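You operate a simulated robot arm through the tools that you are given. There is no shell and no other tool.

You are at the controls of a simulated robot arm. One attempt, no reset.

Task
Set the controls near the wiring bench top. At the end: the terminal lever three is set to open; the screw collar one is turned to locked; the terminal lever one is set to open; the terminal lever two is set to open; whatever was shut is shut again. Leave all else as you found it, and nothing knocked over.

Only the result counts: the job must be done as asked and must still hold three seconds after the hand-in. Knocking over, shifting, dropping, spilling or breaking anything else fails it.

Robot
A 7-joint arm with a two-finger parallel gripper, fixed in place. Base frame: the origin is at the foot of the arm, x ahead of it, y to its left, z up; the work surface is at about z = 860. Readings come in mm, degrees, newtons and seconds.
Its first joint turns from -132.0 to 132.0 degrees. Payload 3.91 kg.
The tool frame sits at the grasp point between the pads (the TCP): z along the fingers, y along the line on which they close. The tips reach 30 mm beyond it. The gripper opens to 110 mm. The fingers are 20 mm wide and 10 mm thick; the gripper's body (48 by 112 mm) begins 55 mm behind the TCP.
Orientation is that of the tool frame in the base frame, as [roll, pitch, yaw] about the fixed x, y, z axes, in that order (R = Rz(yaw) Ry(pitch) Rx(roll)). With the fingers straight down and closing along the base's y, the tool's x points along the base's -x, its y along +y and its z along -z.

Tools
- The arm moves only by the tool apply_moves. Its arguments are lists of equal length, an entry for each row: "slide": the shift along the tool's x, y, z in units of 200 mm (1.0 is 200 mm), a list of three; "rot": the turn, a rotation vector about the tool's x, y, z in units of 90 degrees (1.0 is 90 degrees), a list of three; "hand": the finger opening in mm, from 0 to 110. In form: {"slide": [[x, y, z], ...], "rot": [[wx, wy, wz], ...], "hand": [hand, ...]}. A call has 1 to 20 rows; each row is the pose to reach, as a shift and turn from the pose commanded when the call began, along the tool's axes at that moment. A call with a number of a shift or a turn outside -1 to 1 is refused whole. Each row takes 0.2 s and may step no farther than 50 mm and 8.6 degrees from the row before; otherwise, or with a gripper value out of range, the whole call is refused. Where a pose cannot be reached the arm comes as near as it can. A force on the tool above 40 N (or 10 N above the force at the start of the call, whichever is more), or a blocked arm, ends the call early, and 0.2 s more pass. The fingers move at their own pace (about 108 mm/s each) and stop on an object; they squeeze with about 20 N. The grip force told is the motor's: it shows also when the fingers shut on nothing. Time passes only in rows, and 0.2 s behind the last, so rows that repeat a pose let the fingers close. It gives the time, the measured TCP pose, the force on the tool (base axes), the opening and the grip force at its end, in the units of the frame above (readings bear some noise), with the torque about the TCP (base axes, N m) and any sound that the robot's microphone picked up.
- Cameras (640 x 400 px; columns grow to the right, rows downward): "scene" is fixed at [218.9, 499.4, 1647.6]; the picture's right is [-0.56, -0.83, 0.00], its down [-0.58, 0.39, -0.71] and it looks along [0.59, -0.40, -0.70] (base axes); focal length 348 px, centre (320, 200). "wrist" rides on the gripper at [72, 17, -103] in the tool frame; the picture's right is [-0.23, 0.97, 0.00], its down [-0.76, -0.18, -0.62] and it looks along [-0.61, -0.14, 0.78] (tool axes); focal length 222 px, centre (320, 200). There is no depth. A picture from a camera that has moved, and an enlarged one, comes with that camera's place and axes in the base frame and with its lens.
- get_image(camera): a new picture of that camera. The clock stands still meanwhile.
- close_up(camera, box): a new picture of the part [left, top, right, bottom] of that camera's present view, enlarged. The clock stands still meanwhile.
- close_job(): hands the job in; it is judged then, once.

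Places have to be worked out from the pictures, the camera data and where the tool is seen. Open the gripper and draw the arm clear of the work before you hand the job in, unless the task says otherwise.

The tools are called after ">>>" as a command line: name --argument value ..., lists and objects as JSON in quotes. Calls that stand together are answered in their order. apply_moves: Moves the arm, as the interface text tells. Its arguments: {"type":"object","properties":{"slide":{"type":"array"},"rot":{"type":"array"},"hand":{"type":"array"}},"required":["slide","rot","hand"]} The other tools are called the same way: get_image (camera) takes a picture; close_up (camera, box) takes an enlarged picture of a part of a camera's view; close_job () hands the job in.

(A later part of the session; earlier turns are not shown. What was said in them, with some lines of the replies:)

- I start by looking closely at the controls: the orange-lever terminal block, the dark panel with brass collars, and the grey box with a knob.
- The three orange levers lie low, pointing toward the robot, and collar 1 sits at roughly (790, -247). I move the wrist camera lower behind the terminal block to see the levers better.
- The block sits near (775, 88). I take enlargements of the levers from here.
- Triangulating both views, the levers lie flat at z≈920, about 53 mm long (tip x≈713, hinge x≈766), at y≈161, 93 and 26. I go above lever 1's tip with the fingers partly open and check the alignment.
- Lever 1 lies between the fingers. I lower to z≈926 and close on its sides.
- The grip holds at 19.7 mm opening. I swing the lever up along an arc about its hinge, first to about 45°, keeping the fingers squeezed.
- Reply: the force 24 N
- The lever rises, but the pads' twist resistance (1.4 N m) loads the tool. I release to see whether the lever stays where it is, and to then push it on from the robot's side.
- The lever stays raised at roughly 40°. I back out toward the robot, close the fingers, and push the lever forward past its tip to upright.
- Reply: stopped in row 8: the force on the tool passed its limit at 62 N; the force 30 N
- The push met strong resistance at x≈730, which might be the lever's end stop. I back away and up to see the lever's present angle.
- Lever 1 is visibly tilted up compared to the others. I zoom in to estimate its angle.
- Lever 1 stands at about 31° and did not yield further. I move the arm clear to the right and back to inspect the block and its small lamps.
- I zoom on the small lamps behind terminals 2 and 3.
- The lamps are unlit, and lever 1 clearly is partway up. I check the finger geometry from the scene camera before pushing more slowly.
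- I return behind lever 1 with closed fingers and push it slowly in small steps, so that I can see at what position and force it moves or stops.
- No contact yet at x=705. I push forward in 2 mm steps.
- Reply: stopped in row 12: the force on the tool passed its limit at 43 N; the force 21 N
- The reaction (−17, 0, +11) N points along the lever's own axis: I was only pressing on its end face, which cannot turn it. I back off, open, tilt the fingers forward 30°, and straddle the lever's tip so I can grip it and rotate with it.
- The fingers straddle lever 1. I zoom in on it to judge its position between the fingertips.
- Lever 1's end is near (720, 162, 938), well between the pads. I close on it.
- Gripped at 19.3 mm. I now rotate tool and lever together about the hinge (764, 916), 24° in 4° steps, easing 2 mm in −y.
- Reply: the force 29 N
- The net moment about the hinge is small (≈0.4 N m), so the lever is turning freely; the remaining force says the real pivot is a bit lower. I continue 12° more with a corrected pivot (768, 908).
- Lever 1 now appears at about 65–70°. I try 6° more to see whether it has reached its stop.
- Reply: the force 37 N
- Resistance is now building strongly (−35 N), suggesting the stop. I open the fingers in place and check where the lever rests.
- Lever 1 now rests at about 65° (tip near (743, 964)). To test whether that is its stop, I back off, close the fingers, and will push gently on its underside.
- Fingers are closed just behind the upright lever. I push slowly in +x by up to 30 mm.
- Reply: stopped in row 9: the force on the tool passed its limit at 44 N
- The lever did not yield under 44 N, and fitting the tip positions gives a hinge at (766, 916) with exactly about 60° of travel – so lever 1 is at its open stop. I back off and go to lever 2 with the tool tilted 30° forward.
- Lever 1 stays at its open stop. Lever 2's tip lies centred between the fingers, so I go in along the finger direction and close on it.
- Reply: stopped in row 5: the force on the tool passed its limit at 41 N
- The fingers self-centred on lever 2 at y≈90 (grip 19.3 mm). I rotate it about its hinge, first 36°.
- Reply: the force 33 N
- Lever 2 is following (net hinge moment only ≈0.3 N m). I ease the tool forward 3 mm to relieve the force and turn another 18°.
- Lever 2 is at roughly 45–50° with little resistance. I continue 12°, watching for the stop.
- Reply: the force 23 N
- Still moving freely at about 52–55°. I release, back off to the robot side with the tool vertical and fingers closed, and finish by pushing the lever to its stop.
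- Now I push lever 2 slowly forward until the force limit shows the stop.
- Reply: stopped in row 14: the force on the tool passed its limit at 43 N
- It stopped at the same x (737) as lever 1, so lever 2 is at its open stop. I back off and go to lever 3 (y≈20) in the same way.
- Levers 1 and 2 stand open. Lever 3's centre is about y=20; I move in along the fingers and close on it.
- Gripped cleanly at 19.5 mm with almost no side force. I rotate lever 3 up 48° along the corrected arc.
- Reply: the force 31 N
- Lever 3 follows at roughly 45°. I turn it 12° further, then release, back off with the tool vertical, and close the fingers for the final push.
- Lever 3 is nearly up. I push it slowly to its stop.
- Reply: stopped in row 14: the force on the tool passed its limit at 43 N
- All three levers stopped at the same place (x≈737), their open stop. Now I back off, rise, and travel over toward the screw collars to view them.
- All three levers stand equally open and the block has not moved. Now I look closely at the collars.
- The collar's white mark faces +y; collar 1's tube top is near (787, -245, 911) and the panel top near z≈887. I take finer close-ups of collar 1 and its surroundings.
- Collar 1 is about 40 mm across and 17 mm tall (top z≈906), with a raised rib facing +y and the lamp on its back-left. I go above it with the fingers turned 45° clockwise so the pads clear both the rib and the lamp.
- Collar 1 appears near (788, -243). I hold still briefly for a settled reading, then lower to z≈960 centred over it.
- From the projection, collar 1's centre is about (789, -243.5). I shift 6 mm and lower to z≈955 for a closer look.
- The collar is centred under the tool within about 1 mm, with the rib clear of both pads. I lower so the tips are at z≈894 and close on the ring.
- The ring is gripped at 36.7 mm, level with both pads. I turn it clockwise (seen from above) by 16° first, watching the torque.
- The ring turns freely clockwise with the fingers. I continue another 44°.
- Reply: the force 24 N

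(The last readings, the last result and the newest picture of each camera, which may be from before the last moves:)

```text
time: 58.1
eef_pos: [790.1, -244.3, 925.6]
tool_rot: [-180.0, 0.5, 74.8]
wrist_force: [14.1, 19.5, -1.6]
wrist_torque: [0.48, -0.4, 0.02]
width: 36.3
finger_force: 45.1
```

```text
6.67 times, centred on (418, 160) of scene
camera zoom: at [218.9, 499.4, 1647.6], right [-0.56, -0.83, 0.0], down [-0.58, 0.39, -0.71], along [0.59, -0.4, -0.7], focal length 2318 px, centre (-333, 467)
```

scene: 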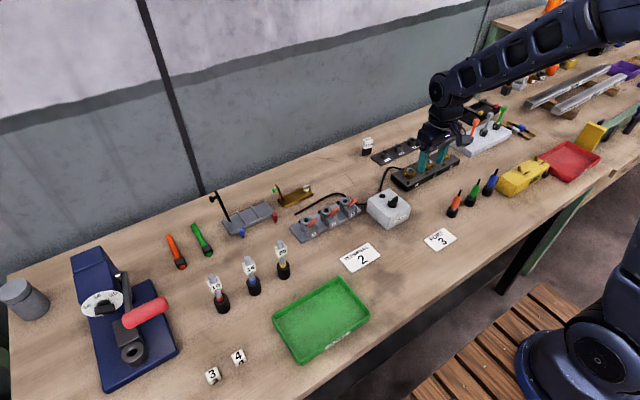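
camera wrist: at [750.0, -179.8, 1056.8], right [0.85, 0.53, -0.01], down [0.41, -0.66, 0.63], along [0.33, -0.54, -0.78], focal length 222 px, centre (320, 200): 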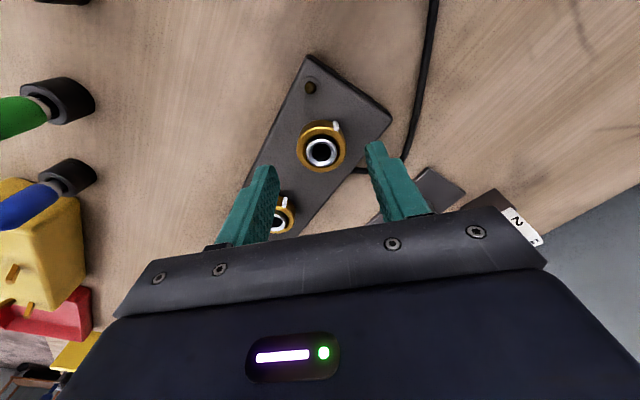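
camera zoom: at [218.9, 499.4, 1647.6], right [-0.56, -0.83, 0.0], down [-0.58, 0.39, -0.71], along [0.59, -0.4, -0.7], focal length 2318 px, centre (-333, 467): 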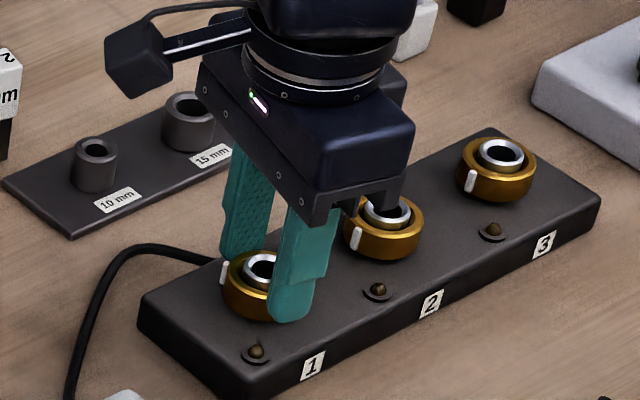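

Sixty degrees turned with no end torque yet and the lamp unlit. I release here (the fingers are still clear of the lamp), rise, and turn the gripper back for a second bite.

>>> apply_moves --slide '[[0, 0, 0], [0, 0, 0], [0, 0, -0.1], [0.003, 0.002, -0.2], [0.006, 0.0035, -0.2], [0.006, 0.0035, -0.2], [0.006, 0.0035, -0.2], [0.006, 0.0035, -0.2], [0.006, 0.0035, -0.2], [0.006, 0.0035, -0.2], [0.006, 0.0035, -0.2], [0.006, 0.0035, -0.2], [0.006, 0.0035, -0.2], [0.006, 0.0035, -0.2], [0.006, 0.0035, -0.2]]' --rot '[[0, 0, 0], [0, 0, 0], [0, 0, 0], [0, 0, -0.09], [0, 0, -0.18], [0, 0, -0.27], [0, 0, -0.36], [0, 0, -0.45], [0, 0, -0.54], [0, 0, -0.63], [0, 0, -0.72], [0, 0, -0.81], [0, 0, -0.9], [0, 0, -0.97], [0, 0, -0.97]]' --hand '[48, 50, 50, 55, 60, 60, 60, 60, 60, 60, 60, 60, 60, 60, 60]'

>>> get_image --camera "wrist"

>>> close_up --camera "wrist" --box '[240, 90, 400, 190]'

>>> close_up --camera "scene" --box '[370, 130, 466, 190]'

```text
time: 61.3
eef_pos: [791.7, -242.8, 965.6]
tool_rot: [-179.5, -0.1, 162.3]
wrist_force: [0.0, -0.3, -0.7]
wrist_torque: [-0.04, 0.02, 0.02]
width: 60.1
finger_force: 0.0
```

```text
taken
camera wrist: at [727.4, -204.1, 1068.4], right [0.51, 0.86, -0.01], down [0.67, -0.4, 0.62], along [0.53, -0.33, -0.78], focal length 222 px, centre (320, 200)
```

wrist: 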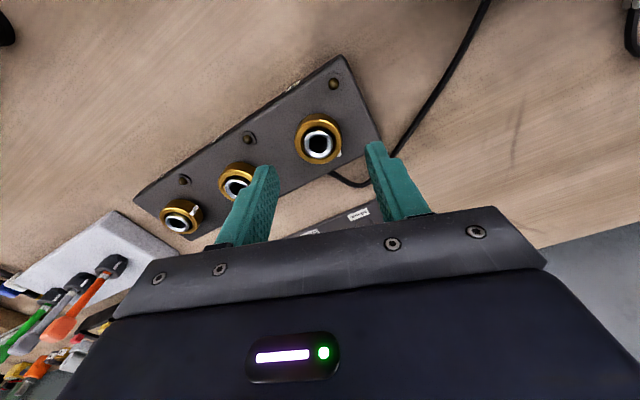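

```text
4.00 times, centred on (320, 140) of wrist
camera zoom: at [727.4, -204.1, 1068.4], right [0.51, 0.86, -0.01], down [0.67, -0.4, 0.62], along [0.53, -0.33, -0.78], focal length 888 px, centre (320, 440)
```

zoom: 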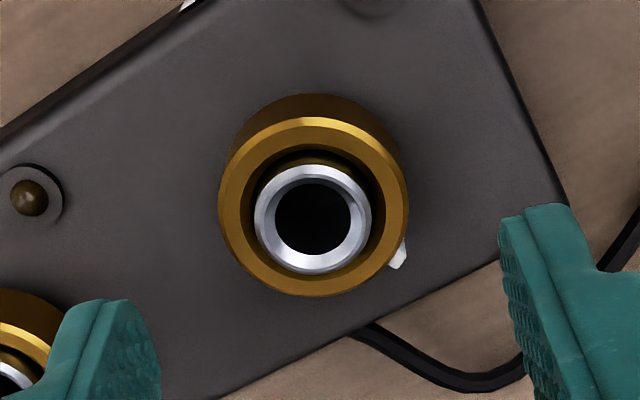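

```text
6.67 times, centred on (418, 160) of scene
camera zoom: at [218.9, 499.4, 1647.6], right [-0.56, -0.83, 0.0], down [-0.58, 0.39, -0.71], along [0.59, -0.4, -0.7], focal length 2318 px, centre (-333, 467)
```

zoom: 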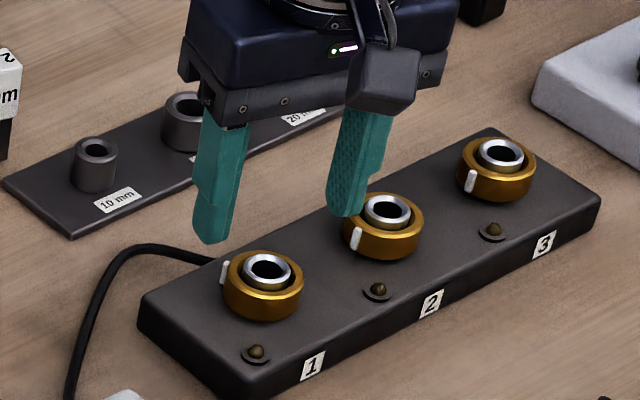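

The rib has moved about 60° clockwise. The ring's centre is about (790, -243.5); I correct by 1.5 mm, descend and grip again.

>>> apply_moves --slide '[[0.0066, -0.0058, 0.1], [0.0066, -0.0058, 0.2075], [0.0066, -0.0058, 0.2075], [0.0066, -0.0058, 0.2075], [0.0066, -0.0058, 0.2075]]' --rot '[[0, 0, 0], [0, 0, 0], [0, 0, 0], [0, 0, 0], [0, 0, 0]]' --hand '[60, 60, 46, 25, 20]'

>>> close_up --camera "wrist" --box '[240, 110, 400, 210]'

```text
time: 62.5
eef_pos: [788.1, -243.6, 923.0]
tool_rot: [-179.6, -0.1, 162.1]
wrist_force: [0.1, -13.3, -1.6]
wrist_torque: [-0.26, -0.48, -0.04]
width: 35.8
finger_force: 44.6
```

```text
4.00 times, centred on (320, 160) of wrist
camera zoom: at [725.4, -205.1, 1026.3], right [0.52, 0.86, -0.01], down [0.67, -0.4, 0.63], along [0.53, -0.33, -0.78], focal length 888 px, centre (320, 360)
```

zoom: 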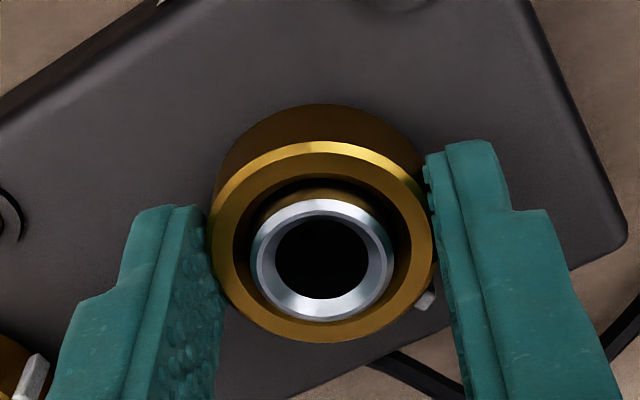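

Gripped again, rib just beside the pad. I turn a further 48° clockwise.

>>> apply_moves --slide '[[0, -0.003, 0], [0, -0.003, 0], [0, -0.003, 0], [0, -0.003, 0], [0, -0.003, 0], [0, -0.003, 0], [0, -0.003, 0], [0, -0.003, 0], [0, -0.003, 0], [0, -0.003, 0], [0, -0.003, 0], [0, -0.003, 0]]' --rot '[[0, 0, 0.0444], [0, 0, 0.0889], [0, 0, 0.1333], [0, 0, 0.1778], [0, 0, 0.2222], [0, 0, 0.2667], [0, 0, 0.3111], [0, 0, 0.3556], [0, 0, 0.4], [0, 0, 0.4444], [0, 0, 0.4889], [0, 0, 0.5333]]' --hand '[20, 20, 20, 20, 20, 20, 20, 20, 20, 20, 20, 20]'

>>> close_up --camera "wrist" --box '[240, 110, 400, 210]'

>>> close_up --camera "scene" --box '[370, 130, 466, 190]'

```text
time: 65.1
eef_pos: [788.3, -242.6, 923.7]
tool_rot: [-179.7, 0.3, 114.2]
wrist_force: [12.9, 23.9, -3.6]
wrist_torque: [0.9, -0.44, 1.76]
width: 33.7
finger_force: 44.3
```

```text
4.00 times, centred on (320, 160) of wrist
camera zoom: at [775.3, -168.8, 1026.0], right [0.98, 0.19, 0.0], down [0.15, -0.76, 0.63], along [0.12, -0.62, -0.78], focal length 888 px, centre (320, 360)
```

zoom: 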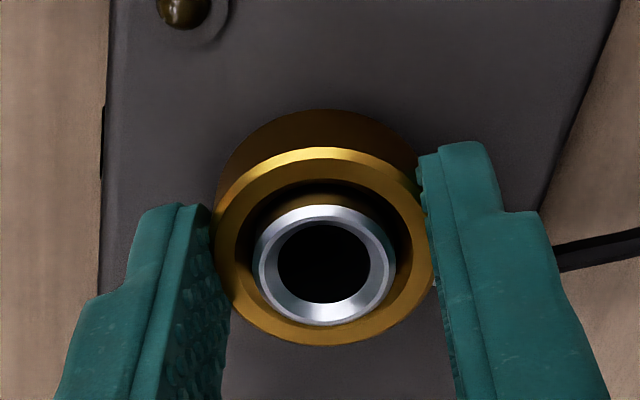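

```text
6.67 times, centred on (418, 160) of scene
camera zoom: at [218.9, 499.4, 1647.6], right [-0.56, -0.83, 0.0], down [-0.58, 0.39, -0.71], along [0.59, -0.4, -0.7], focal length 2318 px, centre (-333, 467)
```

zoom: 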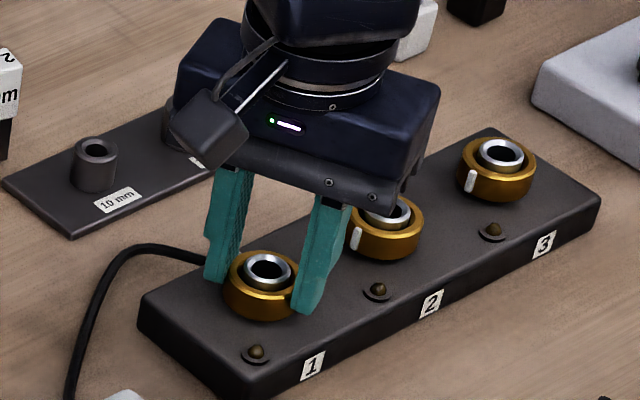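

A clear end-stop torque (1.76 N m) has appeared, and the pads slipped slightly past the stop. I open the fingers and rise to see where the rib stands and whether the lamp changed.

>>> apply_moves --slide '[[0, 0, 0], [0, 0, 0], [0, 0, -0.1], [0, 0, -0.25]]' --rot '[[0, 0, 0], [0, 0, 0], [0, 0, 0], [0, 0, 0]]' --hand '[46, 54, 60, 60]'

>>> get_image --camera "wrist"

>>> close_up --camera "wrist" --box '[240, 80, 400, 180]'

>>> close_up --camera "scene" --box '[370, 130, 466, 190]'

```text
time: 66.1
eef_pos: [788.6, -243.7, 973.0]
tool_rot: [-179.7, 0.3, 114.1]
wrist_force: [-0.8, -0.7, -0.3]
wrist_torque: [-0.01, 0.02, 0.02]
width: 59.9
finger_force: 0.1
```

```text
taken
camera wrist: at [774.4, -170.6, 1076.4], right [0.98, 0.19, 0.0], down [0.15, -0.76, 0.63], along [0.12, -0.62, -0.78], focal length 222 px, centre (320, 200)
```

wrist: 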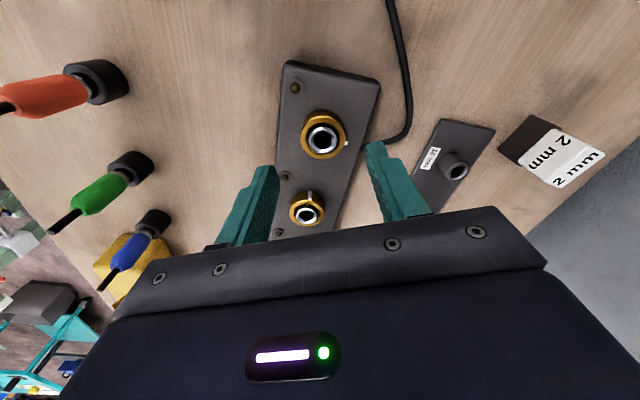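

```text
4.00 times, centred on (320, 130) of wrist
camera zoom: at [774.4, -170.6, 1076.4], right [0.98, 0.19, 0.0], down [0.15, -0.76, 0.63], along [0.12, -0.62, -0.78], focal length 888 px, centre (320, 480)
```

zoom: 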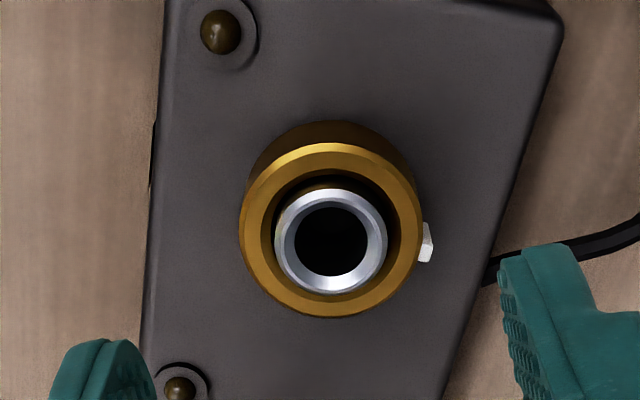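

```text
6.67 times, centred on (418, 160) of scene
camera zoom: at [218.9, 499.4, 1647.6], right [-0.56, -0.83, 0.0], down [-0.58, 0.39, -0.71], along [0.59, -0.4, -0.7], focal length 2318 px, centre (-333, 467)
```

zoom: 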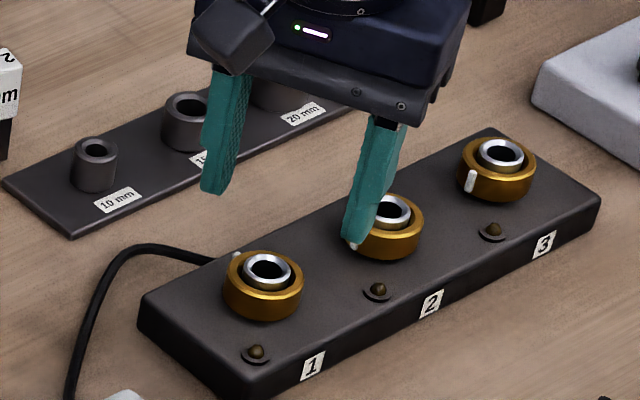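

The rib now points to +x – about 90° from its start, where the stop torque arose. I take one more bite to confirm that the collar is fully against its clockwise stop.

>>> apply_moves --slide '[[0.0006, 0.0096, 0], [0.0006, 0.0096, 0], [0.0006, 0.0096, 0.0], [0.0006, 0.0096, 0.12], [0.0006, 0.0096, 0.245], [0.0006, 0.0096, 0.245], [0.0006, 0.0096, 0.245], [0.0006, 0.0096, 0.245]]' --rot '[[0, 0, -0.08], [0, 0, -0.16], [0, 0, -0.2222], [0, 0, -0.2222], [0, 0, -0.2222], [0, 0, -0.2222], [0, 0, -0.2222], [0, 0, -0.2222]]' --hand '[60, 60, 60, 60, 60, 46, 25, 20]'

>>> close_up --camera "wrist" --box '[240, 110, 400, 210]'

```text
time: 67.9
eef_pos: [789.0, -244.3, 924.2]
tool_rot: [-179.6, 0.3, 134.1]
wrist_force: [-2.1, -4.9, -3.3]
wrist_torque: [0.01, -0.5, -0.03]
width: 36.3
finger_force: 44.6
```

```text
4.00 times, centred on (320, 160) of wrist
camera zoom: at [751.9, -179.6, 1026.4], right [0.86, 0.51, -0.01], down [0.4, -0.67, 0.63], along [0.32, -0.54, -0.78], focal length 888 px, centre (320, 360)
```

zoom: 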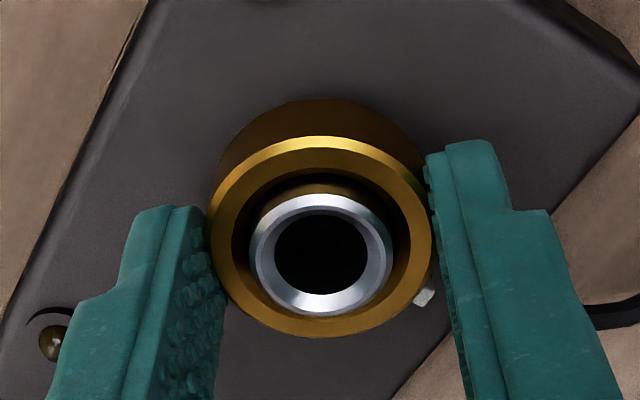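

The rib sits at the same offset as at the second bite, i.e. the ring turned ≈28° more: about 88–90° in total. I try another 10° clockwise to confirm the stop.

>>> apply_moves --slide '[[0, 0, 0], [0, 0, 0], [0, 0, 0], [0, 0, 0], [0, 0, 0]]' --rot '[[0, 0, 0.0278], [0, 0, 0.0556], [0, 0, 0.0833], [0, 0, 0.1111], [0, 0, 0.1111]]' --hand '[20, 20, 20, 20, 20]'

>>> close_up --camera "wrist" --box '[240, 110, 400, 210]'

```text
time: 69.1
eef_pos: [789.9, -245.3, 924.5]
tool_rot: [-179.6, 0.2, 124.1]
wrist_force: [-6.7, -11.5, -11.8]
wrist_torque: [0.2, -0.02, 0.03]
width: 34.2
finger_force: 45.0
```

```text
4.00 times, centred on (320, 160) of wrist
camera zoom: at [764.0, -174.2, 1026.8], right [0.93, 0.36, -0.01], down [0.28, -0.73, 0.63], along [0.22, -0.59, -0.78], focal length 888 px, centre (320, 360)
```

zoom: 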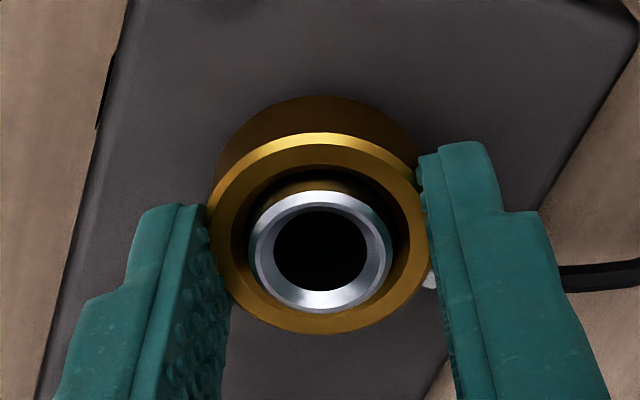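

The pads slid around the ring rather than carrying it. I turn 10° more to read the stop torque again and compare with before.

>>> apply_moves --slide '[[0, 0, 0], [0, 0, 0], [0, 0, 0], [0, 0, 0], [0, 0, 0]]' --rot '[[0, 0, 0.0278], [0, 0, 0.0556], [0, 0, 0.0833], [0, 0, 0.1111], [0, 0, 0.1111]]' --hand '[20, 20, 20, 20, 20]'

>>> close_up --camera "wrist" --box '[240, 110, 400, 210]'

```text
time: 70.3
eef_pos: [790.8, -245.4, 923.9]
tool_rot: [-179.7, 0.3, 114.1]
wrist_force: [-14.0, -21.0, -3.8]
wrist_torque: [-0.23, 0.43, 1.69]
width: 34.1
finger_force: 44.9
```

```text
4.00 times, centred on (320, 160) of wrist
camera zoom: at [776.6, -170.9, 1026.9], right [0.98, 0.19, 0.0], down [0.15, -0.76, 0.63], along [0.12, -0.62, -0.78], focal length 888 px, centre (320, 360)
```

zoom: 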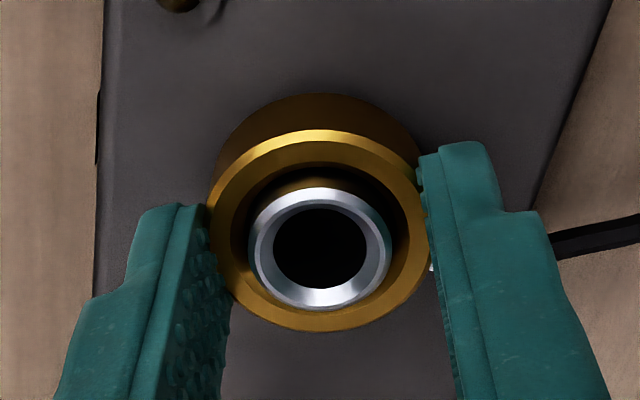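

The same 1.7 N m stop torque at the same angle confirms the collar is hard against its clockwise (locked) stop. I open, rise, and turn the gripper back clear.

>>> apply_moves --slide '[[0, 0, 0], [0, 0, 0], [0, 0, -0.1], [0, 0, -0.3], [0, 0, -0.5], [0, 0, -0.7]]' --rot '[[0, 0, 0], [0, 0, 0], [0, 0, 0], [0, 0, 0], [0, 0, 0], [0, 0, 0]]' --hand '[46, 54, 60, 60, 60, 60]'

>>> get_image --camera "wrist"

>>> close_up --camera "wrist" --box '[260, 70, 380, 145]'

>>> close_up --camera "scene" --box '[370, 130, 466, 190]'

```text
time: 71.7
eef_pos: [791.5, -243.1, 1063.6]
tool_rot: [-179.6, 0.2, 114.1]
wrist_force: [0.3, 0.5, 0.0]
wrist_torque: [0.0, 0.03, -0.01]
width: 60.0
finger_force: 0.0
```

```text
taken
camera wrist: at [778.3, -169.4, 1166.8], right [0.98, 0.19, 0.0], down [0.15, -0.76, 0.63], along [0.12, -0.62, -0.78], focal length 222 px, centre (320, 200)
```

wrist: 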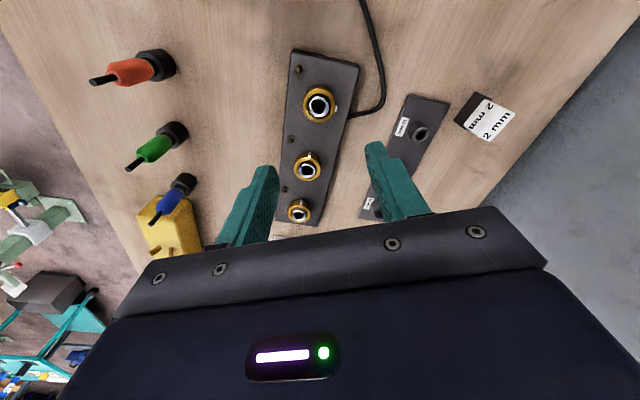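

```text
5.33 times, centred on (320, 108) of wrist
camera zoom: at [778.3, -169.4, 1166.8], right [0.98, 0.19, 0.0], down [0.15, -0.76, 0.63], along [0.12, -0.62, -0.78], focal length 1185 px, centre (320, 693)
```

zoom: 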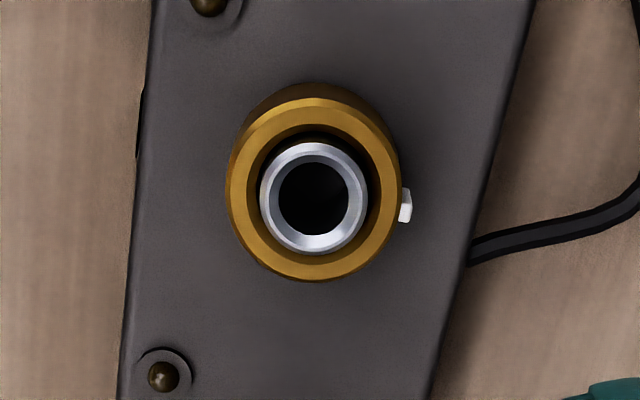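

```text
6.67 times, centred on (418, 160) of scene
camera zoom: at [218.9, 499.4, 1647.6], right [-0.56, -0.83, 0.0], down [-0.58, 0.39, -0.71], along [0.59, -0.4, -0.7], focal length 2318 px, centre (-333, 467)
```

zoom: 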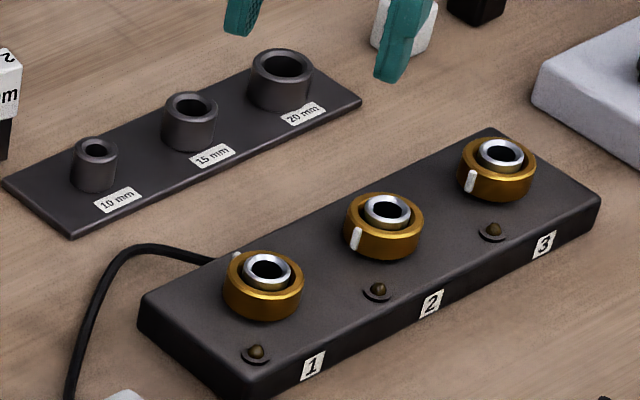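

Collar 1's rib stays at +x, and the panel and its neighbours are undisturbed. I retreat upward and back to a clear pose with the gripper open, and check the whole scene.

>>> apply_moves --slide '[[0.0, 0, -0.15], [0.0, 0, -0.35], [0.1, -0.02, -0.5], [0.25, -0.05, -0.6], [0.4, -0.08, -0.685], [0.55, -0.11, -0.685], [0.7, -0.14, -0.685], [0.859, -0.17, -0.685], [0.859, -0.17, -0.685]]' --rot '[[0, 0, -0.08], [0, 0, -0.16], [0, 0, -0.24], [0, 0, -0.32], [0, 0, -0.4], [0, 0, -0.48], [0, 0, -0.56], [0, 0, -0.64], [0, 0, -0.73]]' --hand '[60, 70, 80, 90, 100, 110, 110, 110, 110]'

>>> get_image --camera "scene"

>>> get_image --camera "wrist"

>>> close_up --camera "scene" --box '[280, 180, 400, 255]'

>>> close_up --camera "scene" --box '[370, 130, 466, 190]'

```text
time: 73.7
eef_pos: [690.2, -97.2, 1199.9]
tool_rot: [-179.5, -0.1, 179.9]
wrist_force: [0.2, 0.2, -1.7]
wrist_torque: [0.01, 0.02, 0.01]
width: 109.9
finger_force: 0.0
```

```text
taken
```

scene: 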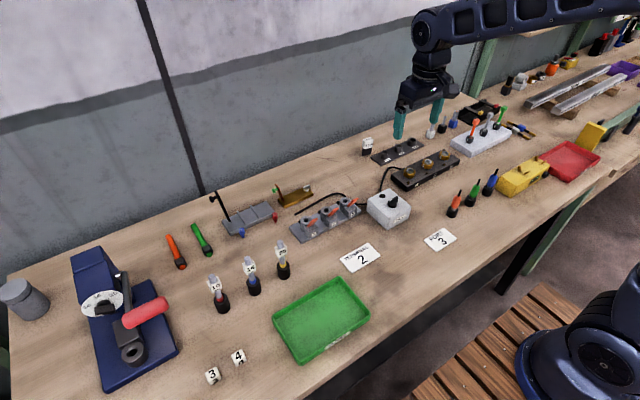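

```text
taken
camera wrist: at [618.0, -80.1, 1303.1], right [0.23, 0.97, -0.01], down [0.76, -0.17, 0.62], along [0.6, -0.15, -0.78], focal length 222 px, centre (320, 200)
```

wrist: 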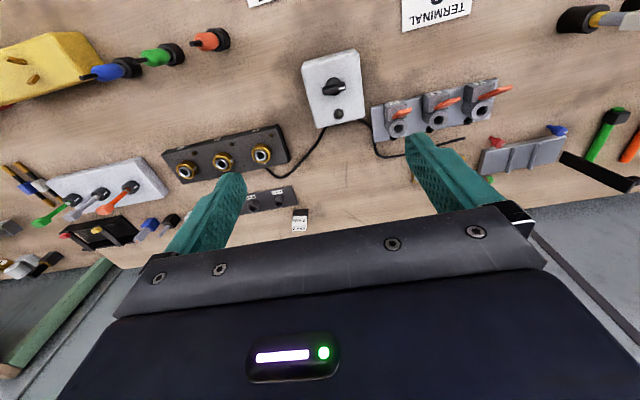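

```text
5.33 times, centred on (340, 218) of scene
camera zoom: at [218.9, 499.4, 1647.6], right [-0.56, -0.83, 0.0], down [-0.58, 0.39, -0.71], along [0.59, -0.4, -0.7], focal length 1854 px, centre (213, 107)
```

zoom: 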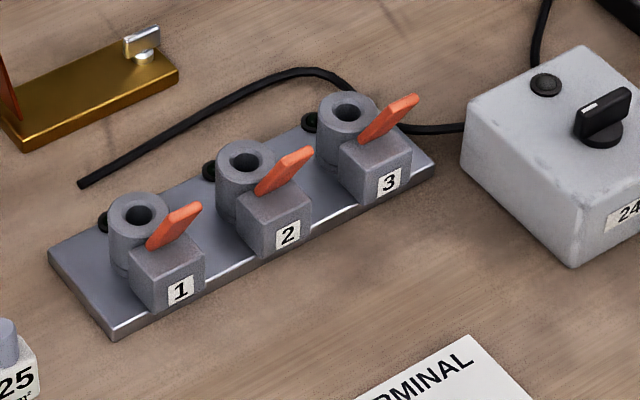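

```text
6.67 times, centred on (418, 160) of scene
camera zoom: at [218.9, 499.4, 1647.6], right [-0.56, -0.83, 0.0], down [-0.58, 0.39, -0.71], along [0.59, -0.4, -0.7], focal length 2318 px, centre (-333, 467)
```

zoom: 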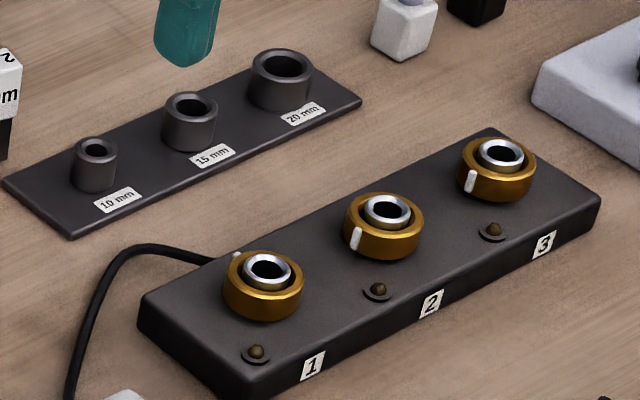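

All three levers stand at their open stop. Collar 1 is at its clockwise stop with the rib turned about 90°. The knob, the other collars and the loose items look unchanged, and the open gripper is well clear. I hand the job in.

>>> close_job

```text
The job is handed in.
```

I handed the job in with terminal levers one, two and three set to open and screw collar one turned to locked. No verdict came back from the hand-in.

- **Levers:** each was raised about 60° until it would not move further under a 40 N push. All three stopped at the same position and were still up when I checked at the end.
- **Collar one:** I turned it clockwise, seen from above, by about 90° until it hit a hard stop. I tested that stop twice, at about 1.7 N m each time. Nothing on the panel marks which way is locked, so I took clockwise as locked, as on a normal screw collar. The lamp next to it stayed dark.
- **Everything else:** nothing was knocked over, and the terminal block, collar panel, 24 V box and the other two collars look as they did at the start. I opened nothing that needed shutting again. The arm finished clear of the bench with the gripper open.
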